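You operate a simulated robot arm through the tools that you are given. There is no shell and no other tool.

You are at the controls of a simulated robot arm. One attempt, no reset.

TASK
Put things in order on the free top of the fruit bench. At the end: the white paper cup stands where the clear oat tub stood; the clear oat tub from the free top of the fruit bench stands on top of the silver steel drip grid; the clear small juice bottle from the free top of the fruit bench is on the brown oat bar carton; the blue clip is in the red bucket; whatever was shut is shut again. Leave all else as you found it, and nothing knocked over. Set down upright: small juice bottle.

It is judged by the outcome, as a careful person would: the job done as asked, and still so three seconds after it is handed in. It fails if anything else is knocked over, pushed out of place, dropped, spilled or broken.

THE ROBOT
A 7-joint arm with a two-finger parallel gripper, fixed in place. Base frame: the origin is on the floor under the middle of its stand, x ahead of it, y to its left, z up; the work surface is at about z = 85. Lengths are in cm, angles in degrees, forces in N, time in s.
With the tool pointing down near the work surface it reaches from about 24 to 68 cm from the base axis. Its first joint turns from -66.0 to 66.0 degrees. Payload 2.4 kg.
The tool frame sits at the grasp point between the pads (the TCP): z along the fingers, y along the line on which they close. The tips reach 3 cm beyond it. The gripper opens to 9.4 cm. The fingers are 2.8 cm wide and 1 cm thick; the gripper's body (5 by 9.6 cm) begins 5.5 cm behind the TCP.
Orientation is that of the tool frame in the base frame, as [roll, pitch, yaw] about the fixed x, y, z axes, in that order (R = Rz(yaw) Ry(pitch) Rx(roll)). With the fingers straight down and closing along the base's y, the tool's x points along the base's -x, its y along +y and its z along -z.

THE INTERFACE
- The arm moves only by the tool drive_tool. Its argument "targets" is a list of rows, each a list of 7 numbers: the shift along the tool's x, y, z in units of 150 mm (1.0 is 150 mm), then the turn, a rotation vector about the tool's x, y, z in units of 180 degrees (1.0 is 180 degrees), then the closure, from 0 (fully open) to 1 (shut). In form: [[tx, ty, tz, rx, ry, rz, gripper], ...]. A call has 1 to 20 rows; each row is the pose to reach, as a shift and turn from the pose commanded when the call began, along the tool's axes at that moment. A call with a number of a shift or a turn outside -1 to 1 is refused whole. Rows are played at 5 a second. More than 5 cm and 8.6 degrees between two rows, or a gripper value outside its range, and nothing of the call is played. Where a pose cannot be reached the arm comes as near as it can. A force on the tool above 40 N (or 10 N above the force at the start of the call, whichever is more), or a blocked arm, ends the call early, and 0.2 s more pass. Each finger travels about 15.3 cm/s and halts on what it meets, pressing with about 36 N; the grip force reading is that of the motor and also rises with nothing between the fingers. The clock runs only during rows and for 0.2 s after the last one: add rows that repeat a pose to give the fingers time. It gives the time, the measured TCP pose, the force on the tool (base axes), the opening and the grip force at its end, in the units of the frame above (readings bear some noise), with the torque about the TCP (base axes, N m) and any sound that the robot's microphone picked up.
- Cameras (640 x 400 px; columns grow to the right, rows downward): "scene" is fixed at [5.39, 50.44, 143.28]; the picture's right is [-0.44, -0.90, 0.00], its down [-0.61, 0.29, -0.74] and it looks along [0.66, -0.32, -0.67] (base axes); focal length 290 px, centre (320, 200). "wrist" rides on the gripper at [7.6, 1.4, -10.3] in the tool frame; the picture's right is [-0.18, 0.98, 0.00], its down [-0.75, -0.14, -0.64] and it looks along [-0.63, -0.12, 0.77] (tool axes); focal length 243 px, centre (320, 200).
- get_image(camera): a new picture of that camera. It takes no simulated time.
- locate(camera, pixels): for up to 12 pixels [column, row] of the newest picture of that camera ("zoom" is the newest enlarged one), the place [x, y, z] in the base frame of the surface seen there, good to about 0.2 cm. It takes no simulated time.
- close_up(camera, box): a new picture of the part [left, top, right, bottom] of that camera's present view, enlarged. It takes no simulated time.
- finish_job(): hands the job in; it is judged then, once.

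Open the gripper and draw the arm clear of the work before you hand the job in, unless the task says otherwise.

The tools are called after "Emit:" as a command line: name --pt "numbers of a row" for each row, then --argument value for the rest, lists and objects as JSON in quotes. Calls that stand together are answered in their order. drive_tool: Moves the arm, as the interface text tells. Its arguments: {"type":"object","properties":{"targets":{"type":"array"}},"required":["targets"]} The other tools are called the same way: get_image (camera) takes a picture; locate (camera, pixels) gives the place of the surface under pixels of a picture; close_up (camera, box) takes an enlarged picture of a part of a camera's view; finish_job () hands the job in.

At the start:

```text
time: 0.0
tcp_pos: [38.0, 18.88, 120.22]
ee_rot: [180.0, 0.0, 179.9]
ft_force: [0.2, 0.3, -0.6]
moment: [0.0, 0.02, -0.04]
opening: 9.42
grasp_force: 0.1
```

scene: 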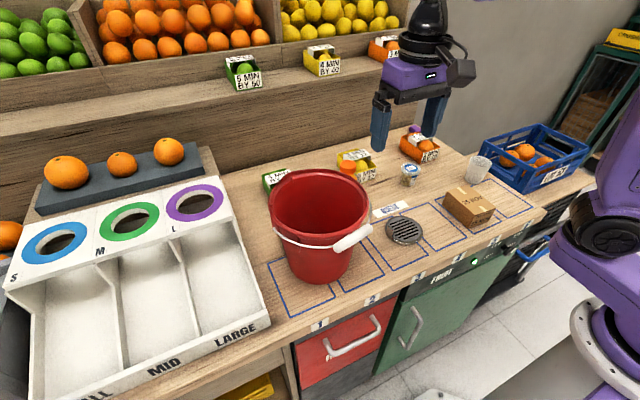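
wrist: 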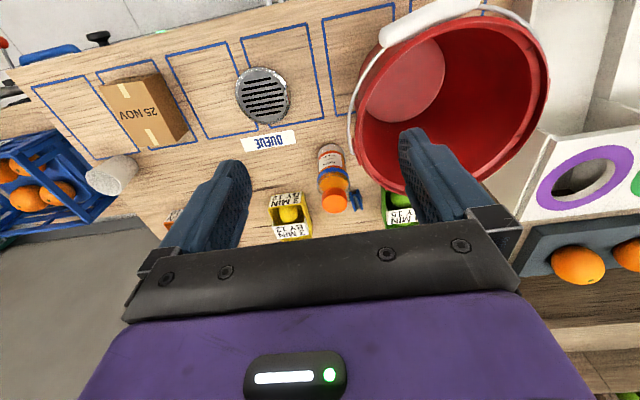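

I start by looking closer at the bench: the bucket is around (320,225), the grid around (405,230), the carton around (470,205), and small items sit near (350,165) to (420,150). I take enlarged pictures to identify each object.

Emit:
close_up --camera "scene" --box '[330, 120, 560, 264]'

Emit:
close_up --camera "wrist" --box '[60, 60, 460, 260]'

```text
2.78 times, centred on (445, 192) of scene
```

zoom: 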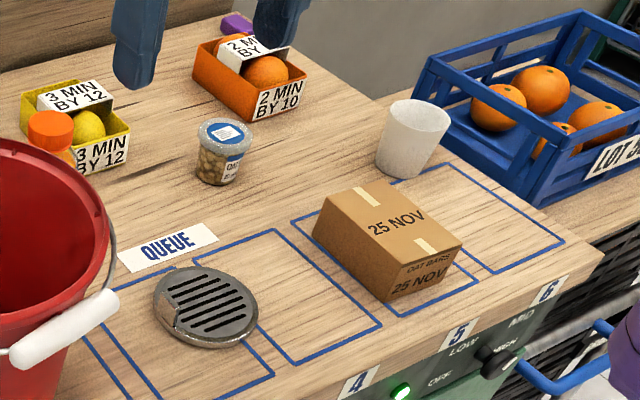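

```text
1.60 times, centred on (260, 160) of wrist
```

zoom: 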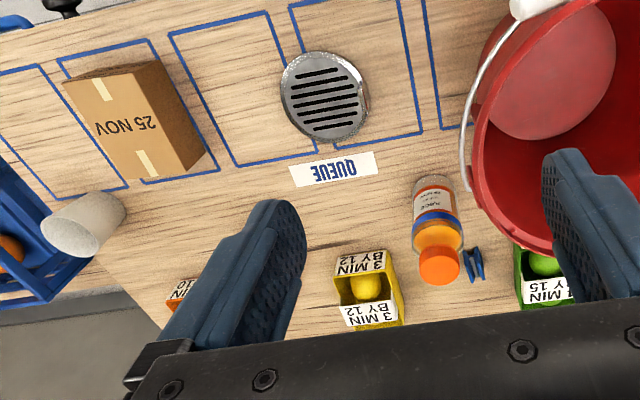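

Next I enlarge the individual objects: cup (412,140 area of the zoom), oat tub, bottle, clip, and red bucket, to see their state.

Emit:
close_up --camera "scene" --box '[455, 145, 503, 175]'

Emit:
close_up --camera "scene" --box '[330, 140, 442, 210]'

Emit:
close_up --camera "scene" --box '[240, 150, 400, 350]'

Emit:
close_up --camera "wrist" --box '[300, 120, 420, 220]'

Emit:
get_image --camera "scene"

Emit:
get_image --camera "wrist"

```text
13.33 times, centred on (479, 160) of scene
```

zoom: 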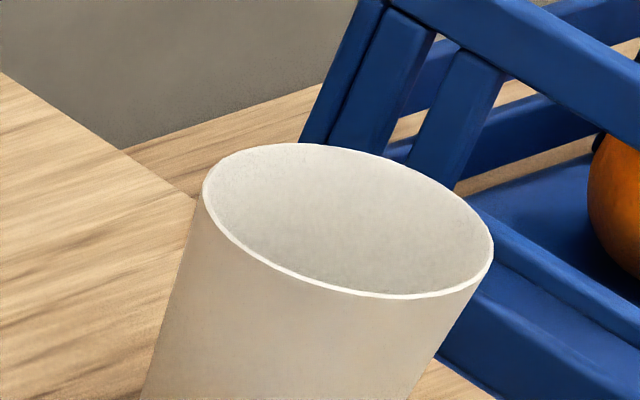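

```text
5.71 times, centred on (386, 175) of scene
```

zoom: 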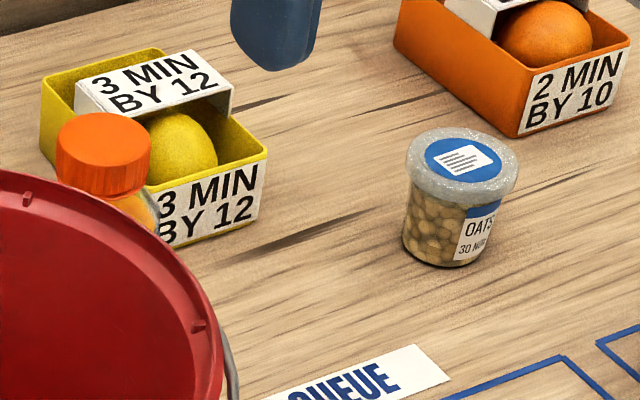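

```text
2.00 times, centred on (320, 250) of scene
```

zoom: 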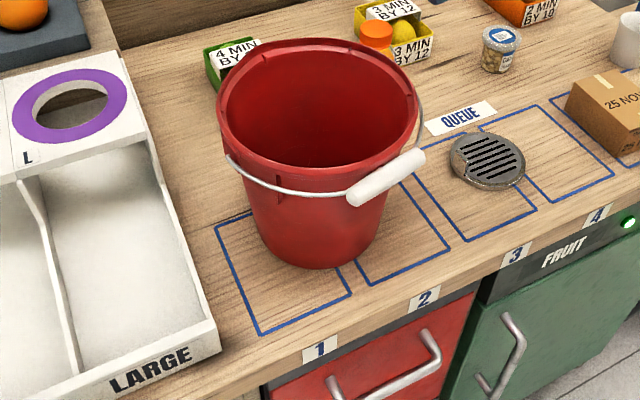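

```text
4.00 times, centred on (360, 170) of wrist
```

zoom: 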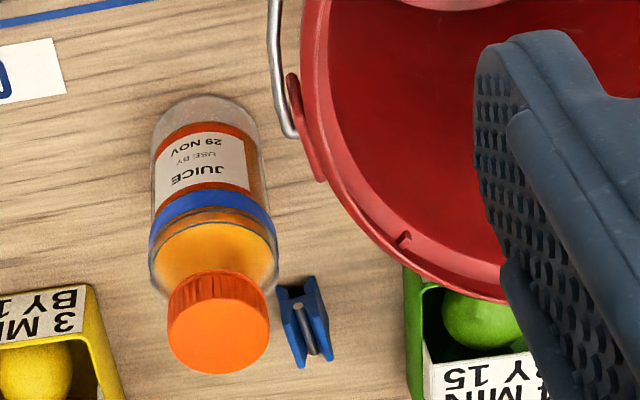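

```text
taken
```

scene: 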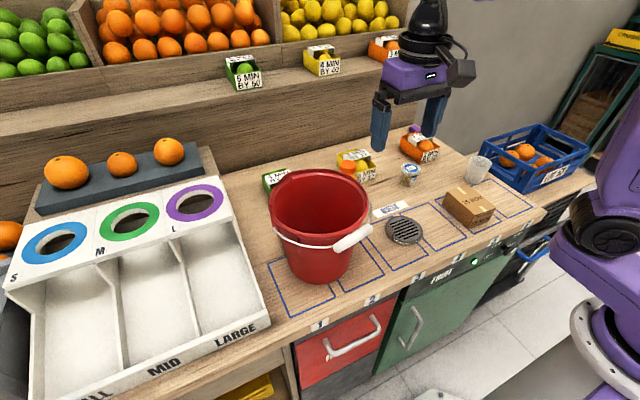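

```text
taken
```

wrist: 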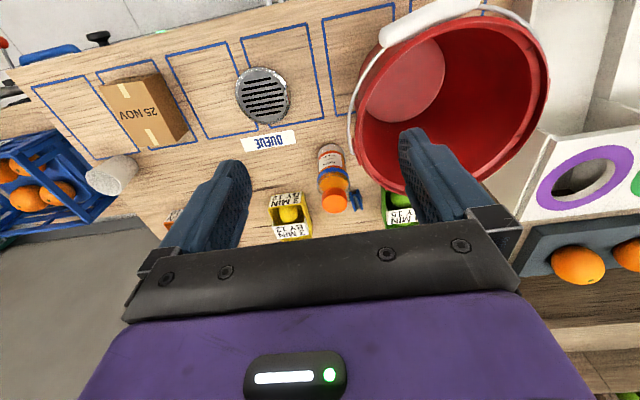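

I locate the main landmarks in the scene picture: tub lid (412,168), cup rim, carton top corners, grid, bottle cap (354,166), bucket rim and QUEUE plate.

Emit:
locate --camera "scene" --pixels '[[411.7, 168], [409.5, 186], [405, 229], [388, 227], [423, 234], [470, 157], [491, 163], [478, 180], [348, 165], [466, 190], [446, 200], [494, 208]]'

Emit:
locate --camera "wrist" --pixels '[[334, 201], [331, 150], [357, 201], [289, 205], [397, 200], [111, 174], [150, 110], [262, 95], [267, 141], [350, 90], [410, 190], [548, 90]]'

```text
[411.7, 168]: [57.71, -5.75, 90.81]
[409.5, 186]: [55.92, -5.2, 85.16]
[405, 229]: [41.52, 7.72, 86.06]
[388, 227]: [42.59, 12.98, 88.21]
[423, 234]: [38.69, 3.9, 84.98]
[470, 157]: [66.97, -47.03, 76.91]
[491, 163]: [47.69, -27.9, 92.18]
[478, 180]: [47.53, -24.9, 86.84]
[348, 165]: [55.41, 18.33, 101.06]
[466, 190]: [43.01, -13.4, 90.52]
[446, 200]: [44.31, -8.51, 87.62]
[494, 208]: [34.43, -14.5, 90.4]
```

```text
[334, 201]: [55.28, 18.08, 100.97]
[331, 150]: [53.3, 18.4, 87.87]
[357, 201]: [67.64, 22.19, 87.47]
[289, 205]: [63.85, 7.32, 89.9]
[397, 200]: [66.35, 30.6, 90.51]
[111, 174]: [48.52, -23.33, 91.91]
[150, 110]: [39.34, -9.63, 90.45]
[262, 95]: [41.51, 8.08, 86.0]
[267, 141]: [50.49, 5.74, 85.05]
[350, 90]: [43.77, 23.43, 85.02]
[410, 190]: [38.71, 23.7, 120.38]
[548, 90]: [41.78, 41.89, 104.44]
```

Bottle, tub and carton positions are roughly known; the point I got for the clip is about 71 cm out. I enlarge the clip, grid and carton in turn to measure them accurately.

Emit:
close_up --camera "wrist" --box '[304, 140, 400, 200]'

Emit:
close_up --camera "scene" --box '[372, 195, 452, 260]'

Emit:
close_up --camera "wrist" --box '[340, 180, 372, 220]'

```text
6.67 times, centred on (352, 170) of wrist
```

zoom: 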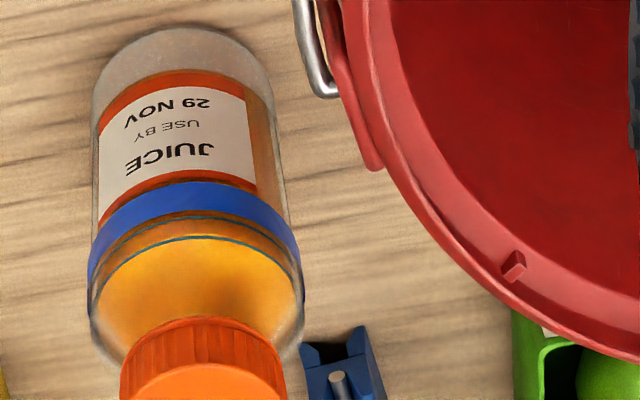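

```text
6.15 times, centred on (412, 228) of scene
```

zoom: 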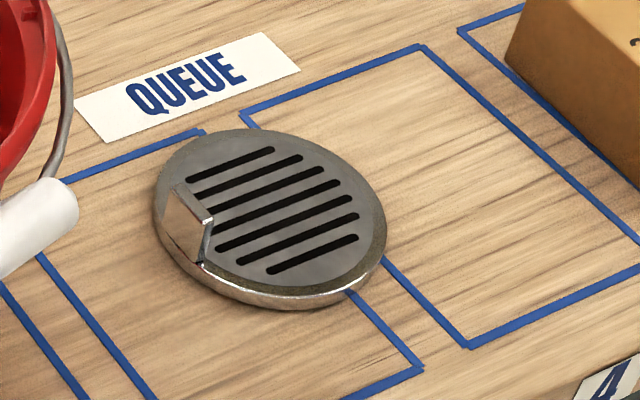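

```text
10.00 times, centred on (356, 200) of wrist
```

zoom: 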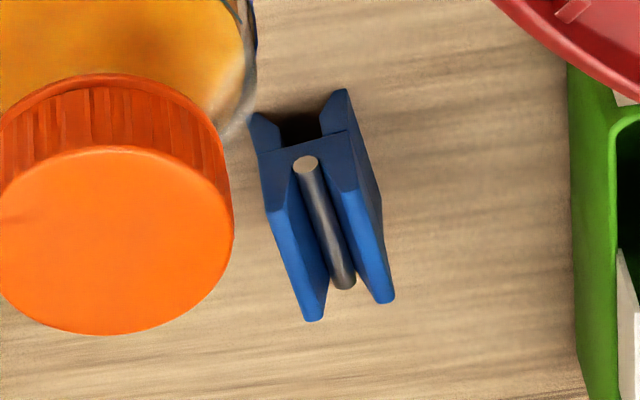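

The clip stands just behind the bottle from this viewpoint; I read its corners in the enlarged picture (e.g. (262,120), (340,95), (312,315), (382,295)).

Emit:
locate --camera "zoom" --pixels '[[266, 135], [342, 100], [312, 312], [382, 292], [306, 163], [342, 282], [300, 250], [355, 220], [295, 150], [340, 330], [450, 200], [600, 150]]'

Emit:
close_up --camera "scene" --box '[380, 200, 436, 250]'

```text
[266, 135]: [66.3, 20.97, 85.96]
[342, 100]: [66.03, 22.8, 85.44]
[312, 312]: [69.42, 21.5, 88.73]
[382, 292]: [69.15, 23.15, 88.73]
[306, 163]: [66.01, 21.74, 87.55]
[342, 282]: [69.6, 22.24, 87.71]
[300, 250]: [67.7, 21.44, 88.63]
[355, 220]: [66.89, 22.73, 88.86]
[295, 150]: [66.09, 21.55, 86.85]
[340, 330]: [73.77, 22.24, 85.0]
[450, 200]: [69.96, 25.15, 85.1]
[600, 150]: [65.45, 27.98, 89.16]
```

```text
8.00 times, centred on (408, 225) of scene
```

zoom: 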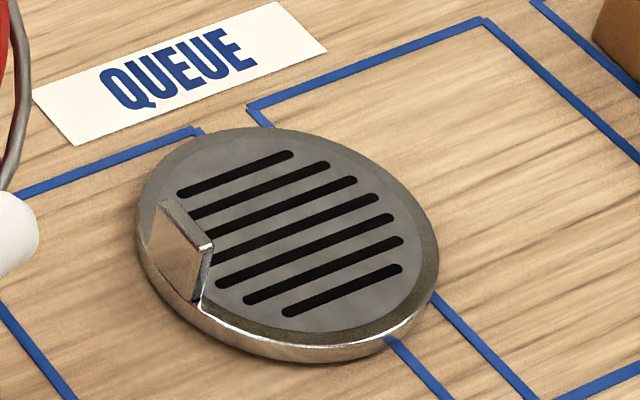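

The clip spans about x 66–69.5, y 21–23.2, top z 88.8. Now I measure the grid's edge, its raised tab (180,250), and the slots in this enlarged picture.

Emit:
locate --camera "zoom" --pixels '[[165, 205], [205, 243], [205, 295], [150, 240], [300, 140], [430, 240], [300, 338], [300, 230], [225, 140], [435, 285], [195, 250], [265, 60]]'

Emit:
close_up --camera "scene" --box '[436, 176, 508, 236]'

```text
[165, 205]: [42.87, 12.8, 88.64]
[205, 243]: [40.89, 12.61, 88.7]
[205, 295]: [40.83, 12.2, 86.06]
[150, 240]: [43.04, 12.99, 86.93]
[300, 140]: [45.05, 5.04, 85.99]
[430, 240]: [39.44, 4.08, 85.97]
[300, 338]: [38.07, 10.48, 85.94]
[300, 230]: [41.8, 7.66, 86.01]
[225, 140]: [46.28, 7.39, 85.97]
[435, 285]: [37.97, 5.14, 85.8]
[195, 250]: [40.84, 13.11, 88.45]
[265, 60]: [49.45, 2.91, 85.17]
```

```text
6.67 times, centred on (472, 206) of scene
```

zoom: 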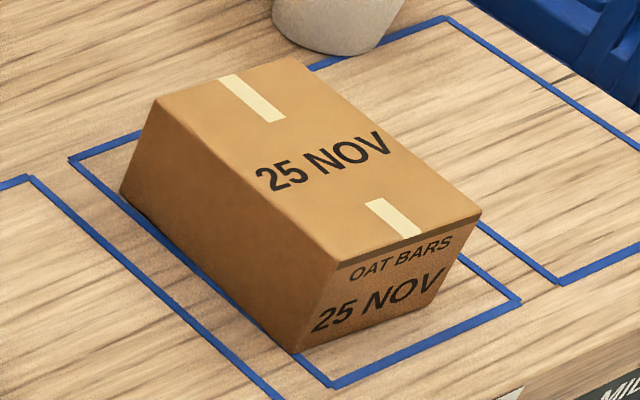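

Grid centre is about (41.8, 8.1), top z 86, tab at y≈12.7. Now I read the carton's top corners in this picture: (297,58), (157,100), (338,265), (480,213).

Emit:
locate --camera "zoom" --pixels '[[297, 61], [160, 100], [338, 261], [476, 213], [122, 192], [293, 348], [436, 305], [305, 160], [330, 45], [460, 120]]'

Emit:
close_up --camera "scene" --box '[455, 145, 511, 195]'

```text
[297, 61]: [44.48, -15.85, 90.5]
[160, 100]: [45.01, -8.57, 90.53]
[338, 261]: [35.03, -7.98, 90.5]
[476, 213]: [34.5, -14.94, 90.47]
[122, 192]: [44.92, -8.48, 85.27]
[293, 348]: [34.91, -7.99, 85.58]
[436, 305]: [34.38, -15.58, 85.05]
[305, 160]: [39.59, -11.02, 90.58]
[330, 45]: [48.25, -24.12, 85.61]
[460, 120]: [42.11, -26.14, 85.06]
```

```text
8.00 times, centred on (483, 170) of scene
```

zoom: 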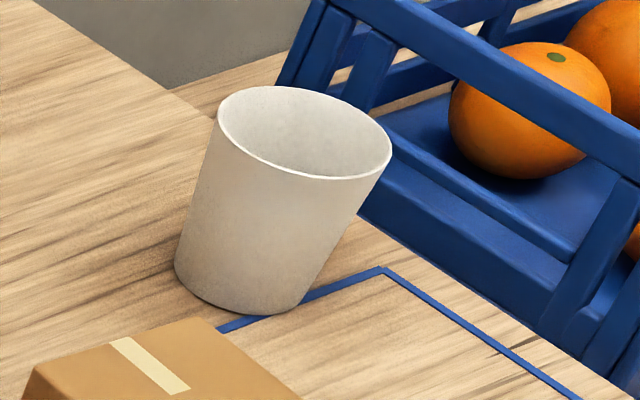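

Carton top is about 10 × 7.3 cm, centre (39.8, -11.9), z 90.5. Now the cup: rim ellipse around (305,132), base around (240,280).

Emit:
locate --camera "zoom" --pixels '[[220, 110], [389, 160], [330, 178], [255, 155], [295, 89], [178, 265], [240, 310], [295, 300], [270, 220], [310, 140], [370, 110], [280, 110]]'

Emit:
close_up --camera "wrist" --box '[64, 134, 160, 214]'

```text
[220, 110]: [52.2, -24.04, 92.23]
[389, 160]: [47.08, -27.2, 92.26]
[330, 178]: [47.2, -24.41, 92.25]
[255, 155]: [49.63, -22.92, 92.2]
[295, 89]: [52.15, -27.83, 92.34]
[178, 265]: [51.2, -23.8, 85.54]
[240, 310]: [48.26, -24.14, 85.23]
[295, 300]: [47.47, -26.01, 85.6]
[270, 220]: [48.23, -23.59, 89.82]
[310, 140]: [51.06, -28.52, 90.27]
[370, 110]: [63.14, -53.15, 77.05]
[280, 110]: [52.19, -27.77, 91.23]
```

```text
5.00 times, centred on (112, 174) of wrist
```

zoom: 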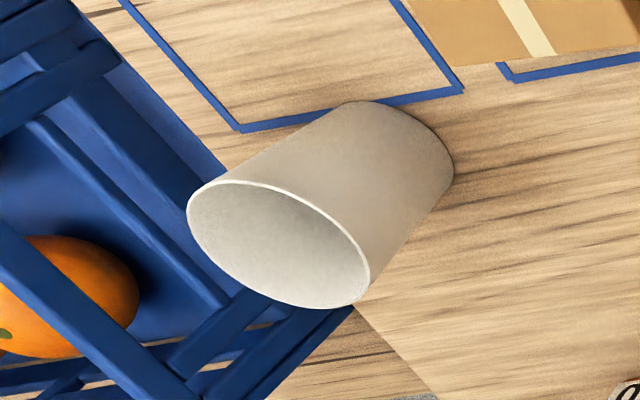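

Cup rim centre is about (49.8, -25.9), rim diameter ~6, rim z 92.2. Now I measure the crate edge nearest the cup and then the tub.

Emit:
locate --camera "scene" --pixels '[[481, 150], [500, 163], [522, 180], [540, 190], [496, 140], [485, 138], [520, 125], [585, 155], [541, 185], [482, 160]]'

Emit:
close_up --camera "scene" --box '[391, 155, 431, 195]'

```text
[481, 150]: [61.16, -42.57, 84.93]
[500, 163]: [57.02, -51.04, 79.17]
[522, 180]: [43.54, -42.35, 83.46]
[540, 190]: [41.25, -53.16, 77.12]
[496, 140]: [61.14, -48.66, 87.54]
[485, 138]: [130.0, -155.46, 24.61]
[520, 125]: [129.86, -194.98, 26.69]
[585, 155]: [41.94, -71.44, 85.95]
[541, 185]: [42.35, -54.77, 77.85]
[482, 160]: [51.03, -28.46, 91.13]
```

```text
10.00 times, centred on (411, 175) of scene
```

zoom: 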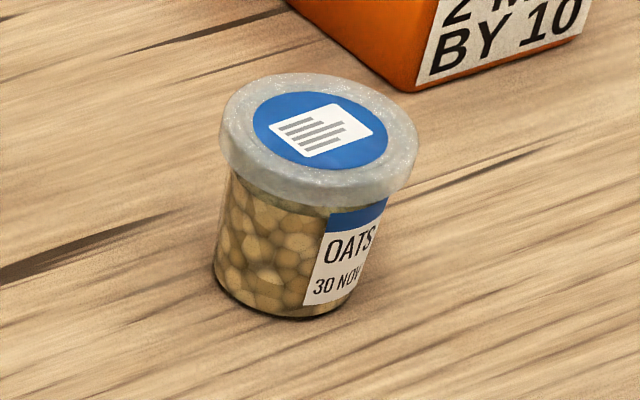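

The crate starts beyond y≈-42, so the cup is clear of it. Now I measure the tub's lid edge and base in this enlarged picture.

Emit:
locate --camera "zoom" --pixels '[[320, 130], [224, 110], [414, 150], [270, 78], [372, 92], [250, 165], [330, 192], [390, 185], [216, 280], [265, 312], [300, 318], [350, 300]]'

Emit:
close_up --camera "scene" --box '[330, 145, 390, 195]'

```text
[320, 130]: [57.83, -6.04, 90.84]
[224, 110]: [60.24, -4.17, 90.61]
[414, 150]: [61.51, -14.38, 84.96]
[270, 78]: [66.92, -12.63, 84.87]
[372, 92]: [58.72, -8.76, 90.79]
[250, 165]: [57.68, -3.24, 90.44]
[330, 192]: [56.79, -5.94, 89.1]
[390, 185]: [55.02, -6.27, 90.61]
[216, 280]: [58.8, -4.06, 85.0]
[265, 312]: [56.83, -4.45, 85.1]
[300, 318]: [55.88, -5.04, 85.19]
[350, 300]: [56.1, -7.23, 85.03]
```

```text
8.00 times, centred on (360, 170) of scene
```

zoom: 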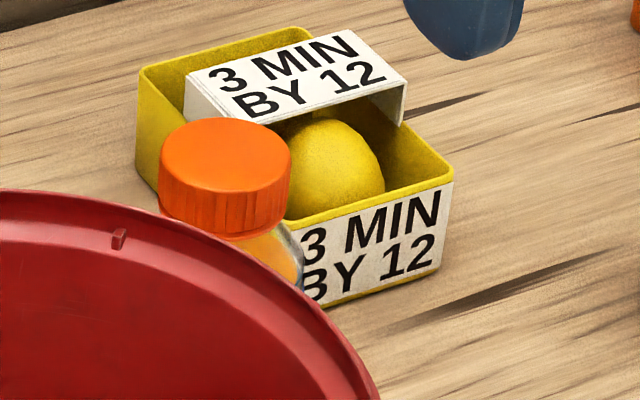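

Tub: lid centre ≈ (57.9, -6.0), lid diameter ≈ 5.8, top 90.8. Now the bottle cap (225,170) and the nearby yellow box in this picture.

Emit:
locate --camera "zoom" --pixels '[[225, 155], [162, 150], [288, 165], [225, 120], [215, 188], [165, 200], [285, 205], [225, 236], [300, 215], [450, 175], [320, 300], [140, 180]]'

Emit:
close_up --camera "wrist" --box '[304, 135, 368, 215]'

```text
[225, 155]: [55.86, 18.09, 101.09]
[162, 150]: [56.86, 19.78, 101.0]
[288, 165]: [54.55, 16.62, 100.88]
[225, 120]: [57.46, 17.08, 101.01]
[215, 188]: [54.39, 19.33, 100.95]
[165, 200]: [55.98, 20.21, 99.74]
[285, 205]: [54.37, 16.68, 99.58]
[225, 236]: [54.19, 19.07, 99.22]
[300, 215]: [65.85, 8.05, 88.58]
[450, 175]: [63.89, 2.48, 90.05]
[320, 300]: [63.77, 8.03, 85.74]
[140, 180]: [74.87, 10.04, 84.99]
```

```text
5.00 times, centred on (336, 175) of wrist
```

zoom: 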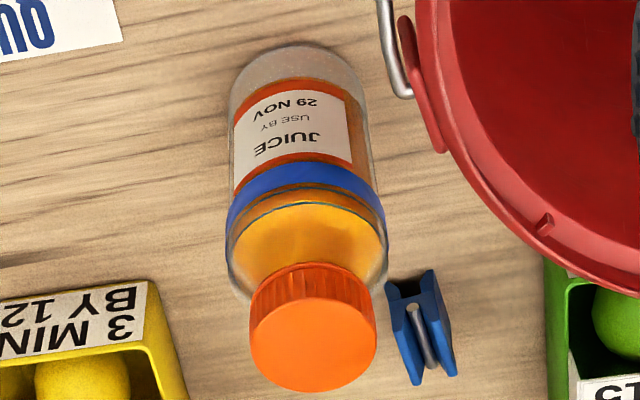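

Cap centre is ≈ (55.85, 18.2), cap diameter ≈ 4, top 101. Now I measure the bottle body sides and the bucket rim, which is close on the bottle's left.

Emit:
locate --camera "zoom" --pixels '[[236, 190], [370, 190], [232, 250], [384, 250], [300, 60], [240, 100], [362, 110], [440, 130], [460, 180], [540, 222], [405, 90], [435, 60]]'

Emit:
locate --camera "scene" --pixels '[[270, 208], [280, 180], [315, 171], [345, 176], [366, 195], [369, 215], [340, 238], [300, 235], [275, 222], [320, 205], [352, 238], [370, 180]]'

```text
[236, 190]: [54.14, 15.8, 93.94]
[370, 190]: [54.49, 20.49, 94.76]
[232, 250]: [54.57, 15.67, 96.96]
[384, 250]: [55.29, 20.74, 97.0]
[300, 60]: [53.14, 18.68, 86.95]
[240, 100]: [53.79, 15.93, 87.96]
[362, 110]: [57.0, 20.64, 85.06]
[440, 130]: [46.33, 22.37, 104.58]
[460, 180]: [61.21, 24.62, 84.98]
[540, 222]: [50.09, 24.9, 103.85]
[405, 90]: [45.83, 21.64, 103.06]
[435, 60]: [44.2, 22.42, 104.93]
```

```text
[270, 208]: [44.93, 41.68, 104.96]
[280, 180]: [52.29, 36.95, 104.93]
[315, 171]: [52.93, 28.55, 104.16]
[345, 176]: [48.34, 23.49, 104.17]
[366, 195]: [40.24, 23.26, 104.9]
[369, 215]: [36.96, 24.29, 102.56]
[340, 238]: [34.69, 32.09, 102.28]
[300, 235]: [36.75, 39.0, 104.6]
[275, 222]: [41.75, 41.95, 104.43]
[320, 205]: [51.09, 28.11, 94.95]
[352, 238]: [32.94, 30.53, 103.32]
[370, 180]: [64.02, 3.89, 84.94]
```

Everything is mapped: tub (57.9,-6.0), cup (49.8,-25.9), bottle (55.85,18.2, body ~5.2 wide, 16 tall), clip (67.8,22), grid (41.8,8.1), carton (39.8,-11.9), bucket (44.1,32.2, rim z 105). Bottle and drawers need nothing opened, so I begin by moving the open gripper high over towards the tub.

Emit:
drive_tool --pt "-0.1333 -0.1333 0.0476 0 0 0 0" --pt "-0.2667 -0.2667 0.0952 0 0 0 0" --pt "-0.4 -0.4 0.1428 0 0 0 0" --pt "-0.5333 -0.5333 0.1904 0 0 0 0" --pt "-0.6667 -0.6667 0.238 0 0 0 0" --pt "-0.8 -0.8 0.2857 0 0 0 0" --pt "-0.9333 -0.9333 0.3333 0 0 0 0"

```text
time: 1.6
tcp_pos: [52.0, 4.92, 115.14]
ee_rot: [-179.9, -0.1, 180.0]
ft_force: [0.0, -0.5, 0.0]
moment: [-0.02, -0.02, 0.02]
opening: 9.4
grasp_force: 0.1
```

The arm is at (52.0, 4.9, 115.1) as commanded. I continue to above the tub at z≈101.

Emit:
drive_tool --pt "-0.098 -0.182 0.05 0 0 0 0" --pt "-0.197 -0.364 0.1 0 0 0 0" --pt "-0.295 -0.545 0.2 0 0 0 0" --pt "-0.393 -0.727 0.3 0 0 0 0" --pt "-0.393 -0.727 0.5 0 0 0 0" --pt "-0.393 -0.727 0.7 0 0 0 0" --pt "-0.393 -0.727 0.85 0 0 0 0" --pt "-0.393 -0.727 0.95 0 0 0 0" --pt "-0.393 -0.727 0.95 0 0 0 0"

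Emit:
get_image --camera "wrist"

Emit:
get_image --camera "scene"

```text
time: 3.6
tcp_pos: [57.89, -5.88, 101.03]
ee_rot: [-180.0, 0.0, -179.9]
ft_force: [-0.5, -0.5, -0.1]
moment: [0.01, -0.02, -0.02]
opening: 9.4
grasp_force: 0.1
```

```text
taken
```

wrist: 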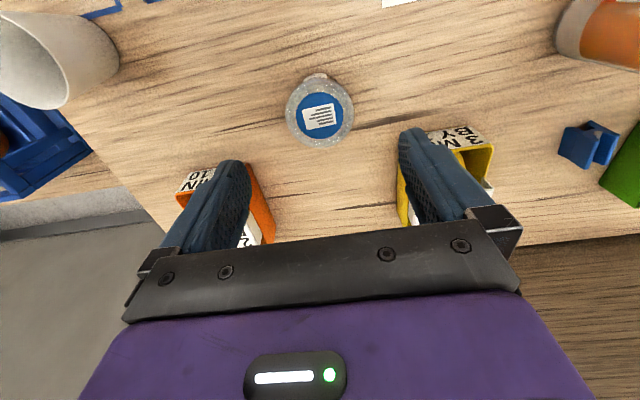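

```text
taken
```

scene: 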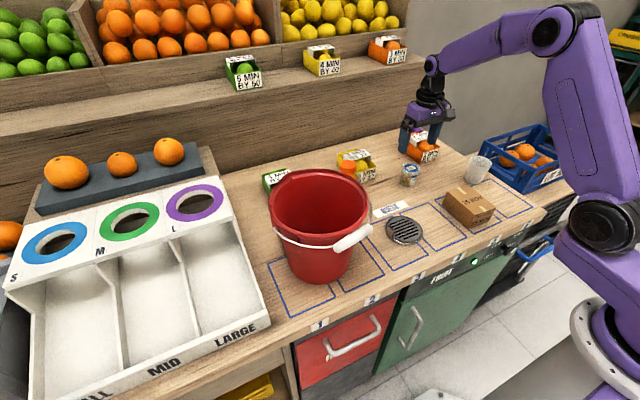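

The wrist view shows the tub lid at (320,113) with a small lid tab toward (315,77), and the orange and yellow boxes behind the fingers. I locate the lid edges and box edges for a final alignment check.

Emit:
locate --camera "wrist" --pixels '[[320, 117], [288, 115], [353, 113], [318, 86], [316, 76], [322, 147], [248, 175], [185, 185], [402, 175], [432, 135], [487, 145], [255, 195]]'

Emit:
close_up --camera "wrist" --box '[270, 60, 370, 160]'

```text
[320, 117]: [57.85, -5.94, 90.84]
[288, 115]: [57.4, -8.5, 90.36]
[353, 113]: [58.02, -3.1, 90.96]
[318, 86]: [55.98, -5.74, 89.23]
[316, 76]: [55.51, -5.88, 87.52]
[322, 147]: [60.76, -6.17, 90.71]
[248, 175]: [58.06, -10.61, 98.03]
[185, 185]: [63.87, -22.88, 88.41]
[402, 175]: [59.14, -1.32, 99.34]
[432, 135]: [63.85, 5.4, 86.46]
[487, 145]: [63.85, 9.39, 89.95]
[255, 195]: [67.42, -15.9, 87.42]
```

```text
4.00 times, centred on (320, 110) of wrist
```

zoom: 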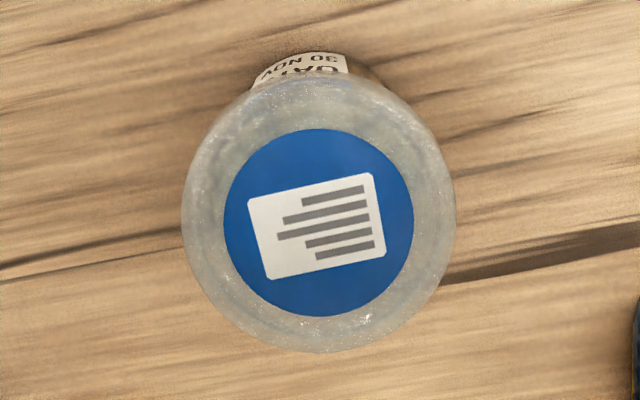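

Lid centre (57.9,-5.9) matches the TCP. I descend straight to z≈89 with the fingers open either side of the tub.

Emit:
drive_tool --pt "0 0 0.18 0 0 0 0" --pt "0 0 0.36 0 0 0 0" --pt "0 0 0.52 0 0 0 0" --pt "0 0 0.66 0 0 0 0" --pt "0 0 0.75 0 0 0 0" --pt "0 0 0.8 0 0 0 0" --pt "0 0 0.8 0 0 0 0"

Emit:
get_image --camera "wrist"

```text
time: 5.2
tcp_pos: [57.85, -5.93, 88.8]
ee_rot: [-180.0, 0.0, 179.9]
ft_force: [0.5, 0.3, 0.5]
moment: [-0.03, -0.01, 0.01]
opening: 9.4
grasp_force: 0.1
```

```text
taken
```

wrist: 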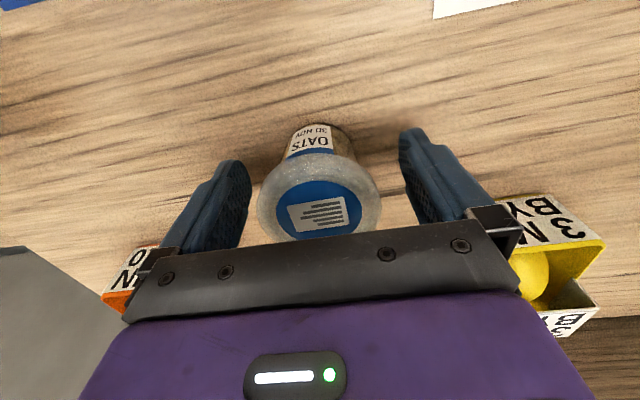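

The tub is centred between the fingers and no contact force shows. I close in gentle steps to grip it and read the grip force.

Emit:
drive_tool --pt "0 0 0 0 0 0 0.2" --pt "0 0 0 0 0 0 0.32" --pt "0 0 0 0 0 0 0.38" --pt "0 0 0 0 0 0 0.42" --pt "0 0 0 0 0 0 0.46" --pt "0 0 0 0 0 0 0.46"

```text
time: 6.6
tcp_pos: [57.86, -5.96, 88.88]
ee_rot: [-179.9, 0.0, 179.9]
ft_force: [1.2, -0.3, 1.1]
moment: [-0.01, 0.0, 0.04]
opening: 6.01
grasp_force: 36.0
```

The fingers hold the tub's lid band at 6.0 cm opening with 36 N. I lift it slowly about 10 cm.

Emit:
drive_tool --pt "0 0 -0.04 0 0 0 0.46" --pt "0 0 -0.12 0 0 0 0.46" --pt "0 0 -0.25 0 0 0 0.46" --pt "0 0 -0.4 0 0 0 0.46" --pt "0 0 -0.55 0 0 0 0.46" --pt "0 0 -0.65 0 0 0 0.46" --pt "0 0 -0.67 0 0 0 0.46"

Emit:
get_image --camera "wrist"

Emit:
close_up --camera "scene" --box '[370, 110, 466, 200]'

```text
time: 8.2
tcp_pos: [57.92, -5.92, 99.0]
ee_rot: [180.0, 0.0, -179.9]
ft_force: [-0.7, -0.3, -0.6]
moment: [-0.02, -0.01, 0.03]
opening: 6.01
grasp_force: 35.8
```

```text
taken
```

wrist: 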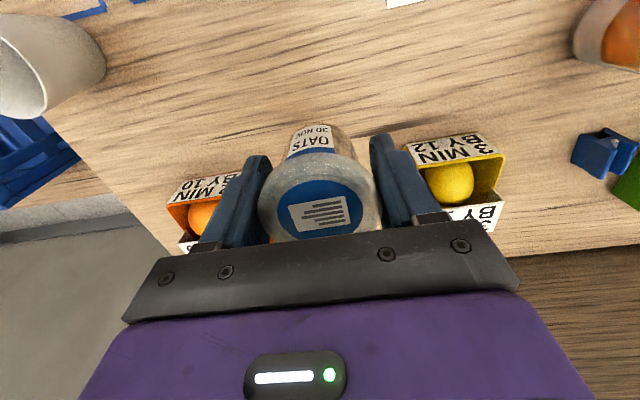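

```text
4.44 times, centred on (418, 155) of scene
```

zoom: 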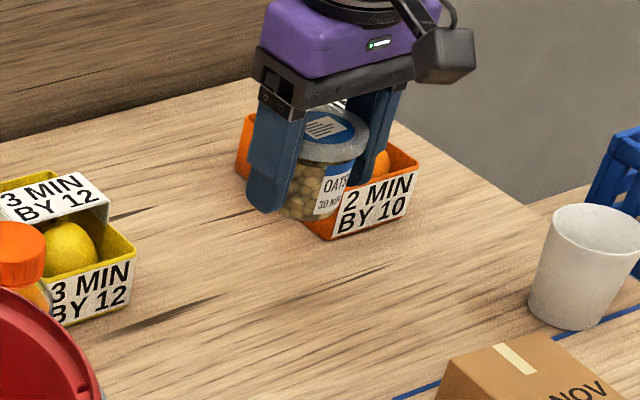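

The tub hangs steady in the grip. I carry it toward the grid while turning the tool −90° about its axis, so that the fingers will close along x and stay clear of the grid's raised tab at y≈12.7.

Emit:
drive_tool --pt "0.055 0.044 0 0 0 -0.0417 0.46" --pt "0.111 0.089 0 0 0 -0.0833 0.46" --pt "0.167 0.133 0 0 0 -0.125 0.46" --pt "0.222 0.178 0 0 0 -0.1667 0.46" --pt "0.278 0.222 0 0 0 -0.2083 0.46" --pt "0.333 0.267 0 0 0 -0.25 0.46" --pt "0.389 0.311 0 0 0 -0.2917 0.46" --pt "0.444 0.355 0 0 0 -0.3333 0.46" --pt "0.5 0.4 0 0 0 -0.375 0.46" --pt "0.555 0.444 0 0 0 -0.4167 0.46" --pt "0.611 0.489 0 0 0 -0.4583 0.46" --pt "0.667 0.533 0 0 0 -0.5 0.46" --pt "0.667 0.533 0 0 0 -0.5 0.46"

Emit:
get_image --camera "scene"

```text
time: 11.0
tcp_pos: [47.93, 2.11, 98.98]
ee_rot: [180.0, 0.0, -89.8]
ft_force: [1.1, -0.5, -1.1]
moment: [0.02, 0.0, 0.03]
opening: 6.02
grasp_force: 35.8
```

```text
taken
```

scene: 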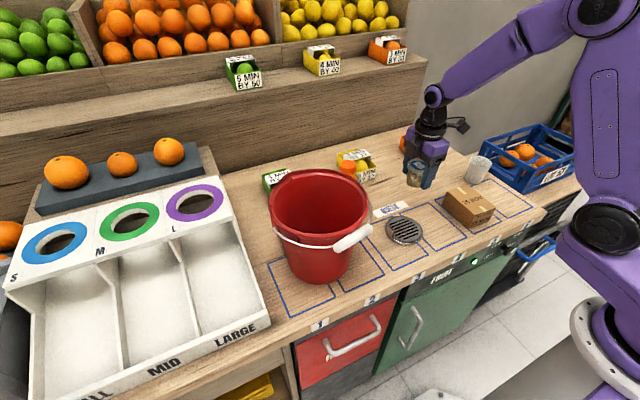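

The turn worked; tool x now points along base −y and tool y along base −x. Before moving over the grid I re-measure its rim in an enlarged view.

Emit:
close_up --camera "scene" --box '[380, 205, 428, 251]'

```text
8.70 times, centred on (404, 228) of scene
```

zoom: 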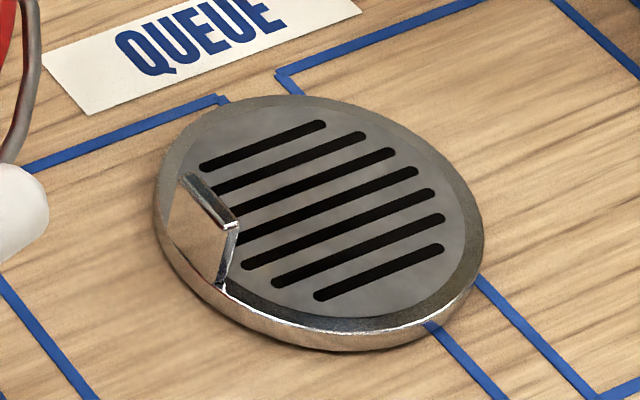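

I locate several points on the grid's top rim and tab faces.

Emit:
locate --camera "zoom" --pixels '[[220, 112], [300, 100], [400, 130], [460, 185], [479, 240], [450, 300], [380, 326], [290, 318], [235, 290], [320, 210], [185, 180], [236, 226]]'

```text
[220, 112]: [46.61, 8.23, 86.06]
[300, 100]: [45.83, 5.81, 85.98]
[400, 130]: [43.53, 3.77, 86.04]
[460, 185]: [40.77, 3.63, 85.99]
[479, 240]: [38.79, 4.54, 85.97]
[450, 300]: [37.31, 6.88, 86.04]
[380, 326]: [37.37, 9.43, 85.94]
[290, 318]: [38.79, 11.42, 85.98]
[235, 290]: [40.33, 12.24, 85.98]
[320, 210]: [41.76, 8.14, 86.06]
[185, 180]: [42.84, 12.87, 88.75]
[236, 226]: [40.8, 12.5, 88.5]
```

Grid centre is (41.85, 8.0), radius 4.6, flat top z 86.0. I move over (41.85, 7.6) and lower to about 0.8 cm above contact.

Emit:
drive_tool --pt "-0.091 0.101 0 0 0 0 0.46" --pt "-0.183 0.203 0 0 0 0 0.46" --pt "-0.275 0.304 0 0 0 0 0.46" --pt "-0.366 0.405 0 0 0 0 0.46" --pt "-0.366 0.405 0.15 0 0 0 0.46" --pt "-0.366 0.405 0.3 0 0 0 0.46" --pt "-0.366 0.405 0.43 0 0 0 0.46" --pt "-0.366 0.405 0.52 0 0 0 0.46" --pt "-0.366 0.405 0.55 0 0 0 0.46" --pt "-0.366 0.405 0.55 0 0 0 0.46"

Emit:
close_up --camera "scene" --box '[356, 180, 452, 250]'

Emit:
get_image --camera "wrist"

```text
time: 13.2
tcp_pos: [41.84, 7.58, 90.62]
ee_rot: [-180.0, 0.1, -90.0]
ft_force: [0.3, -0.4, 0.1]
moment: [-0.03, -0.01, -0.01]
opening: 5.98
grasp_force: 35.9
```

```text
5.71 times, centred on (404, 215) of scene
```

zoom: 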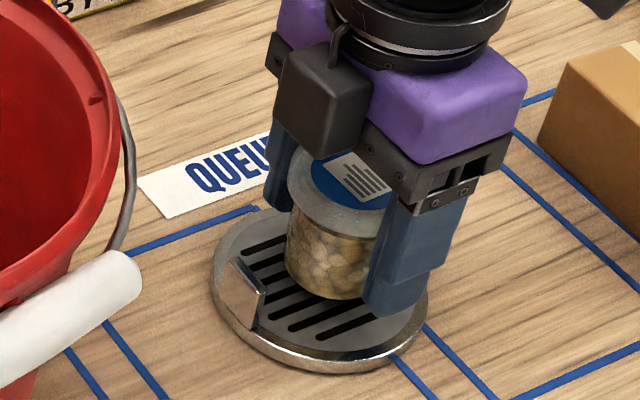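

```text
taken
```

wrist: 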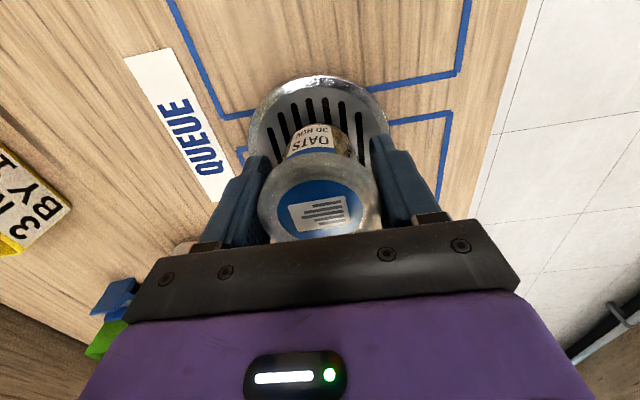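

The tub hovers over the flat of the grid, clear of the tab. I also notice a dark box on the other side of the gripper at about (402,198); I locate it so I know its clearance.

Emit:
get_image --camera "scene"

Emit:
locate --camera "scene" --pixels '[[402, 198], [398, 190], [410, 192], [399, 203], [408, 205], [404, 187], [420, 200], [405, 218], [397, 215]]'

```text
taken
```

scene: 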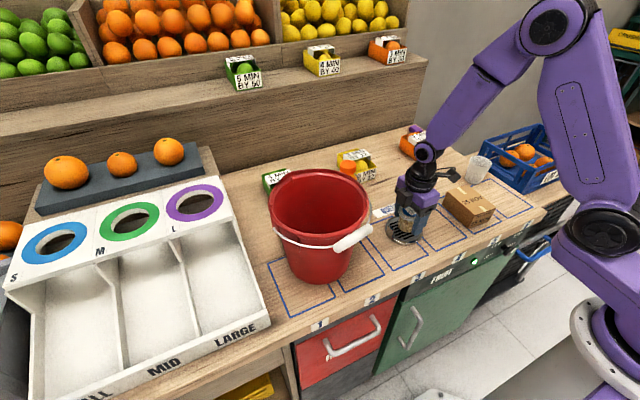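

```text
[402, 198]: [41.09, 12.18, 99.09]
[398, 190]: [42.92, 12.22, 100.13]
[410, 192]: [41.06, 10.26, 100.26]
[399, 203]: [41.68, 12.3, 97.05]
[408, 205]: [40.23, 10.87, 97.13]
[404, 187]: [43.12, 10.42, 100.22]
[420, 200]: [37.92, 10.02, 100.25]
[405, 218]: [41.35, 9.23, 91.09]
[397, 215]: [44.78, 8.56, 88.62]
```

That box reaches only ~4.7 cm from the tool axis, and is clear. I lower the tub the last 0.7 cm in small steps, watching the force.

Emit:
drive_tool --pt "0 0 0.015 0 0 0 0.46" --pt "0 0 0.03 0 0 0 0.46" --pt "0 0 0.04 0 0 0 0.46" --pt "0 0 0.046 0 0 0 0.46" --pt "0 0 0.046 0 0 0 0.46"

Emit:
close_up --camera "scene" --box '[380, 195, 436, 250]'

```text
time: 14.4
tcp_pos: [41.85, 7.54, 89.94]
ee_rot: [-180.0, 0.0, -89.9]
ft_force: [0.4, 0.3, -0.7]
moment: [0.03, -0.01, 0.0]
opening: 5.99
grasp_force: 35.5
```

```text
7.27 times, centred on (408, 222) of scene
```

zoom: 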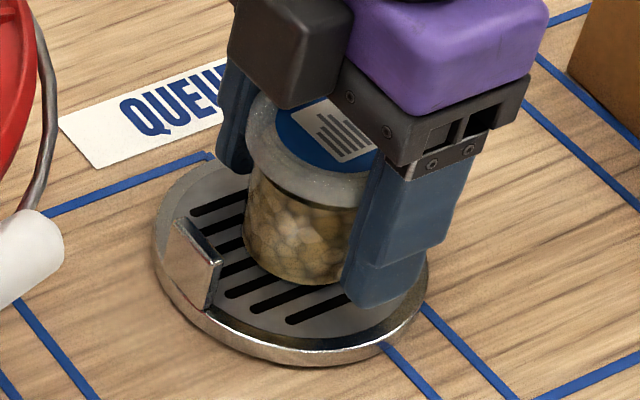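

No contact force yet (fz ≈ −0.7, noise). I ease down a further 0.2 cm in tiny steps.

Emit:
drive_tool --pt "0 0 0.004 0 0 0 0.46" --pt "0 0 0.008 0 0 0 0.46" --pt "0 0 0.008 0 0 0 0.46"

```text
time: 15.2
tcp_pos: [41.73, 7.56, 89.77]
ee_rot: [180.0, 0.0, -90.0]
ft_force: [-0.9, 0.3, -0.4]
moment: [0.0, 0.0, -0.04]
opening: 6.01
grasp_force: 36.6
```

Still no contact at z 89.8. I go another 0.15 cm down.

Emit:
drive_tool --pt "0 0 0.004 0 0 0 0.46" --pt "0 0 0.008 0 0 0 0.46" --pt "0 0 0.008 0 0 0 0.46"

Emit:
close_up --camera "scene" --box '[385, 210, 425, 250]'

```text
time: 16.0
tcp_pos: [41.82, 7.63, 89.86]
ee_rot: [-179.9, 0.0, -90.0]
ft_force: [-3.5, -0.6, 26.8]
moment: [0.01, 0.05, -0.01]
opening: 6.01
grasp_force: 35.7
```

```text
10.00 times, centred on (405, 230) of scene
```

zoom: 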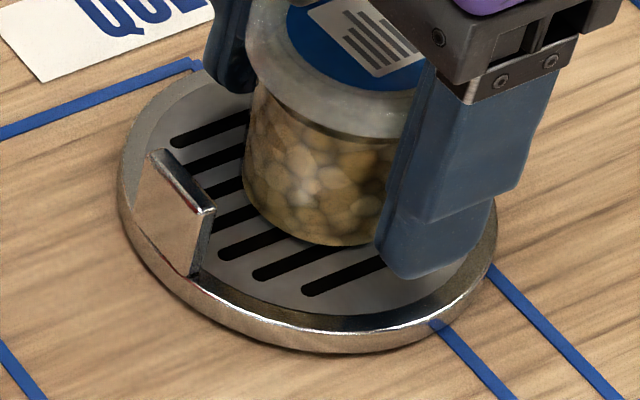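

Contact is felt (fz ≈ 27 N): the tub stands on the grid. I relax by 0.1 cm and open the fingers, then rise.

Emit:
drive_tool --pt "0 0 -0.006 0 0 0 0.46" --pt "0 0 -0.006 0 0 0 0.36" --pt "0 0 -0.006 0 0 0 0.25" --pt "0 0 -0.006 0 0 0 0.1" --pt "0 0 -0.006 0 0 0 0.0" --pt "0 0 -0.006 0 0 0 0.0"

Emit:
close_up --camera "scene" --box '[380, 195, 436, 250]'

```text
time: 17.4
tcp_pos: [41.85, 7.53, 89.85]
ee_rot: [180.0, 0.0, -90.0]
ft_force: [-0.5, -0.9, -0.8]
moment: [-0.02, 0.01, -0.03]
opening: 9.4
grasp_force: 0.1
```

```text
7.27 times, centred on (408, 222) of scene
```

zoom: 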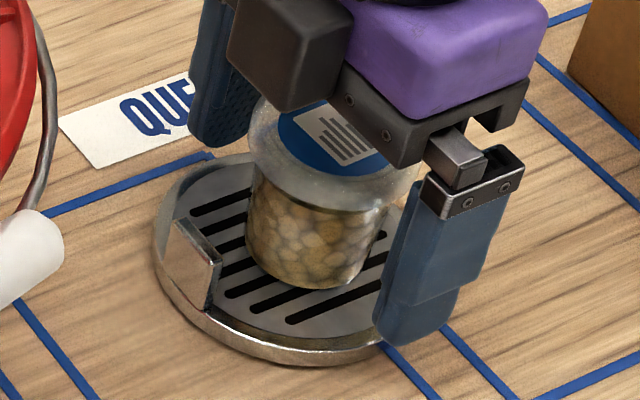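

The tub stands upright on the grid and the fingers are open and clear. I rise straight up to z≈103.

Emit:
drive_tool --pt "0 0 -0.06 0 0 0 0" --pt "0 0 -0.18 0 0 0 0" --pt "0 0 -0.36 0 0 0 0" --pt "0 0 -0.55 0 0 0 0" --pt "0 0 -0.74 0 0 0 0" --pt "0 0 -0.88 0 0 0 0" --pt "0 0 -0.9 0 0 0 0"

Emit:
get_image --camera "scene"

```text
time: 19.0
tcp_pos: [41.84, 7.41, 103.42]
ee_rot: [-180.0, 0.0, -90.0]
ft_force: [-0.4, -0.1, -0.5]
moment: [0.0, 0.0, -0.01]
opening: 9.39
grasp_force: 0.0
```

```text
taken
```

scene: 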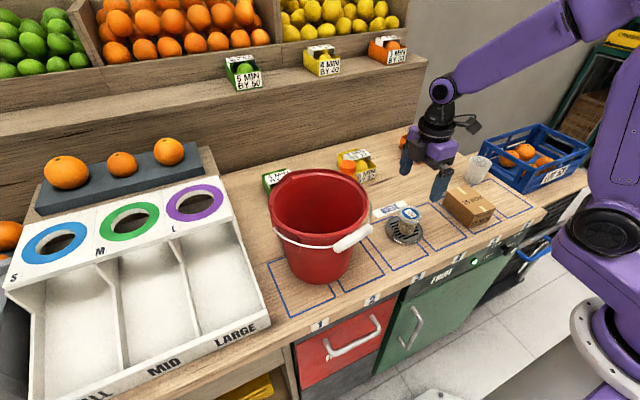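

The tub is standing on the grid at (411,216) in the scene. I travel at z≈103 toward the cup, in stages.

Emit:
drive_tool --pt "0.2 -0.053 0 0 0 0 0" --pt "0.4 -0.106 0 0 0 0 0" --pt "0.6 -0.16 0 0 0 0 0" --pt "0.8 -0.213 0 0 0 0 0" --pt "1.0 -0.267 0 0 0 0 0"

Emit:
drive_tool --pt "0.2 -0.053 0 0 0 0 0" --pt "0.4 -0.106 0 0 0 0 0" --pt "0.6 -0.16 0 0 0 0 0" --pt "0.8 -0.213 0 0 0 0 0" --pt "1.0 -0.26 0 0 0 0 0" --pt "1.0 -0.26 0 0 0 0 0"

Emit:
get_image --camera "wrist"

Emit:
get_image --camera "scene"

```text
time: 20.2
tcp_pos: [45.83, -7.5, 103.42]
ee_rot: [180.0, 0.0, -90.0]
ft_force: [-0.5, 1.0, 0.3]
moment: [0.02, -0.01, 0.02]
opening: 9.4
grasp_force: 0.0
```

```text
time: 21.6
tcp_pos: [49.8, -22.44, 103.41]
ee_rot: [180.0, 0.0, -89.9]
ft_force: [-0.3, 0.0, -0.2]
moment: [0.03, 0.02, 0.0]
opening: 9.39
grasp_force: 0.0
```

```text
taken
```

wrist: 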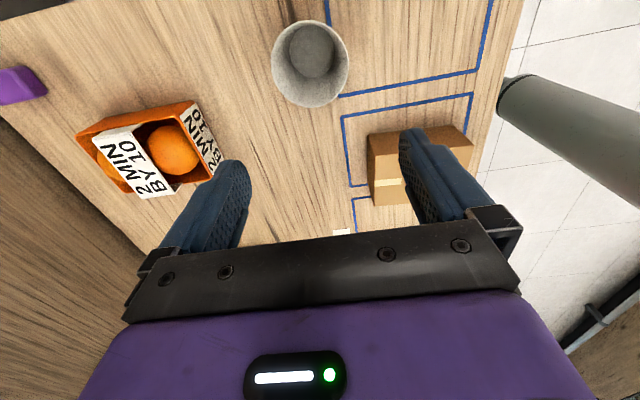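

```text
taken
```

scene: 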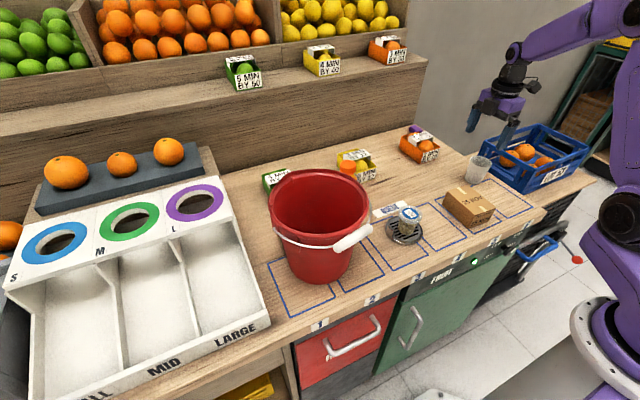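

The wrist view shows the empty cup from above at (310,65). I locate its rim to fix the exact centre.

Emit:
locate --camera "wrist" --pixels '[[274, 65], [347, 63], [310, 22], [310, 105], [284, 92], [338, 90], [338, 38], [284, 38], [310, 50], [175, 106], [400, 150]]'

Emit:
close_up --camera "wrist" --box '[260, 10, 360, 120]'

```text
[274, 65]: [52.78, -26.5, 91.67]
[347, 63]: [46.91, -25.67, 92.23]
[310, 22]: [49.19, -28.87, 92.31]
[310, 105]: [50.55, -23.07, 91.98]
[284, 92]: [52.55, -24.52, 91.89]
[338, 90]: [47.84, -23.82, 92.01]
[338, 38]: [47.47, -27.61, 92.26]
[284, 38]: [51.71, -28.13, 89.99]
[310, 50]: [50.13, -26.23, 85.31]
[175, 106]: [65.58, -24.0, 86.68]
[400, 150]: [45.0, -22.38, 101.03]
```

```text
3.64 times, centred on (310, 65) of wrist
```

zoom: 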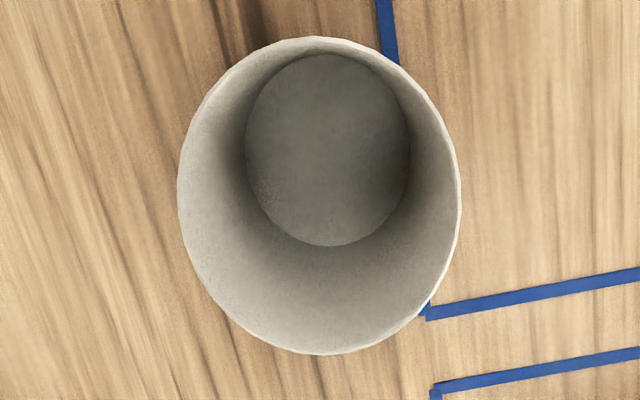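

Cup rim centre is (49.85, -25.97). I shift 3.5 cm and descend to z≈90.4 with the open fingers either side along x.

Emit:
drive_tool --pt "0.12 -0.002 0 0 0 0 0" --pt "0.235 -0.003 0.0 0 0 0 0" --pt "0.235 -0.003 0.1 0 0 0 0" --pt "0.235 -0.003 0.28 0 0 0 0" --pt "0.235 -0.003 0.46 0 0 0 0" --pt "0.235 -0.003 0.62 0 0 0 0" --pt "0.235 -0.003 0.76 0 0 0 0" --pt "0.235 -0.003 0.85 0 0 0 0" --pt "0.235 -0.003 0.867 0 0 0 0" --pt "0.235 -0.003 0.867 0 0 0 0"

Emit:
get_image --camera "wrist"

Emit:
close_up --camera "scene" --box '[445, 110, 525, 190]'

```text
time: 23.8
tcp_pos: [49.76, -25.9, 90.54]
ee_rot: [-179.9, 0.1, -90.0]
ft_force: [0.0, -0.4, -0.2]
moment: [-0.01, 0.01, 0.0]
opening: 9.4
grasp_force: 0.2
```

```text
taken
```

wrist: 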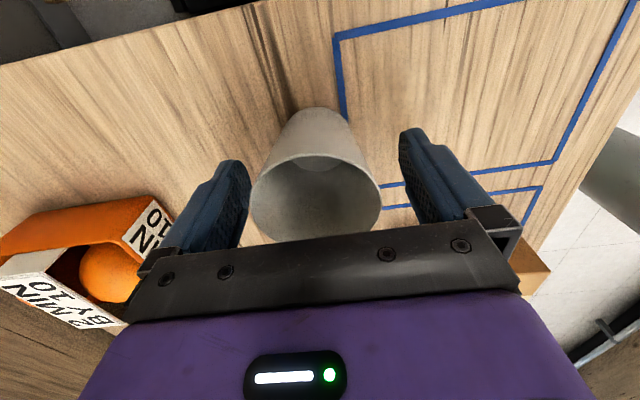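

```text
5.00 times, centred on (485, 150) of scene
```

zoom: 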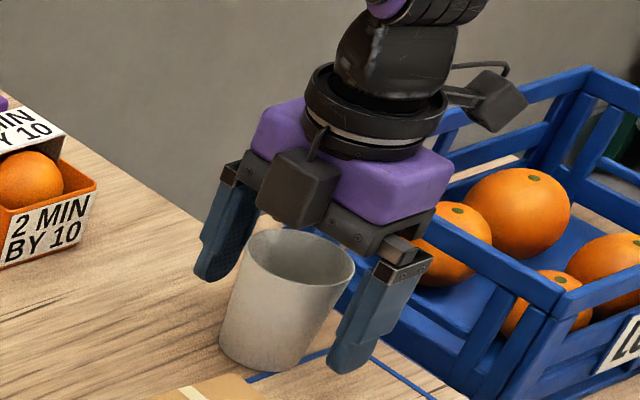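

The cup is centred between the fingers, well clear of crate and carton. I close very gently in small steps to hold it lightly.

Emit:
drive_tool --pt "0 0 0 0 0 0 0.2" --pt "0 0 0 0 0 0 0.3" --pt "0 0 0 0 0 0 0.34" --pt "0 0 0 0 0 0 0.36" --pt "0 0 0 0 0 0 0.37" --pt "0 0 0 0 0 0 0.37"

```text
time: 25.2
tcp_pos: [49.85, -26.03, 90.48]
ee_rot: [180.0, 0.0, -90.0]
ft_force: [-0.2, -0.3, -0.2]
moment: [-0.03, -0.02, -0.02]
opening: 6.05
grasp_force: 1.0
```

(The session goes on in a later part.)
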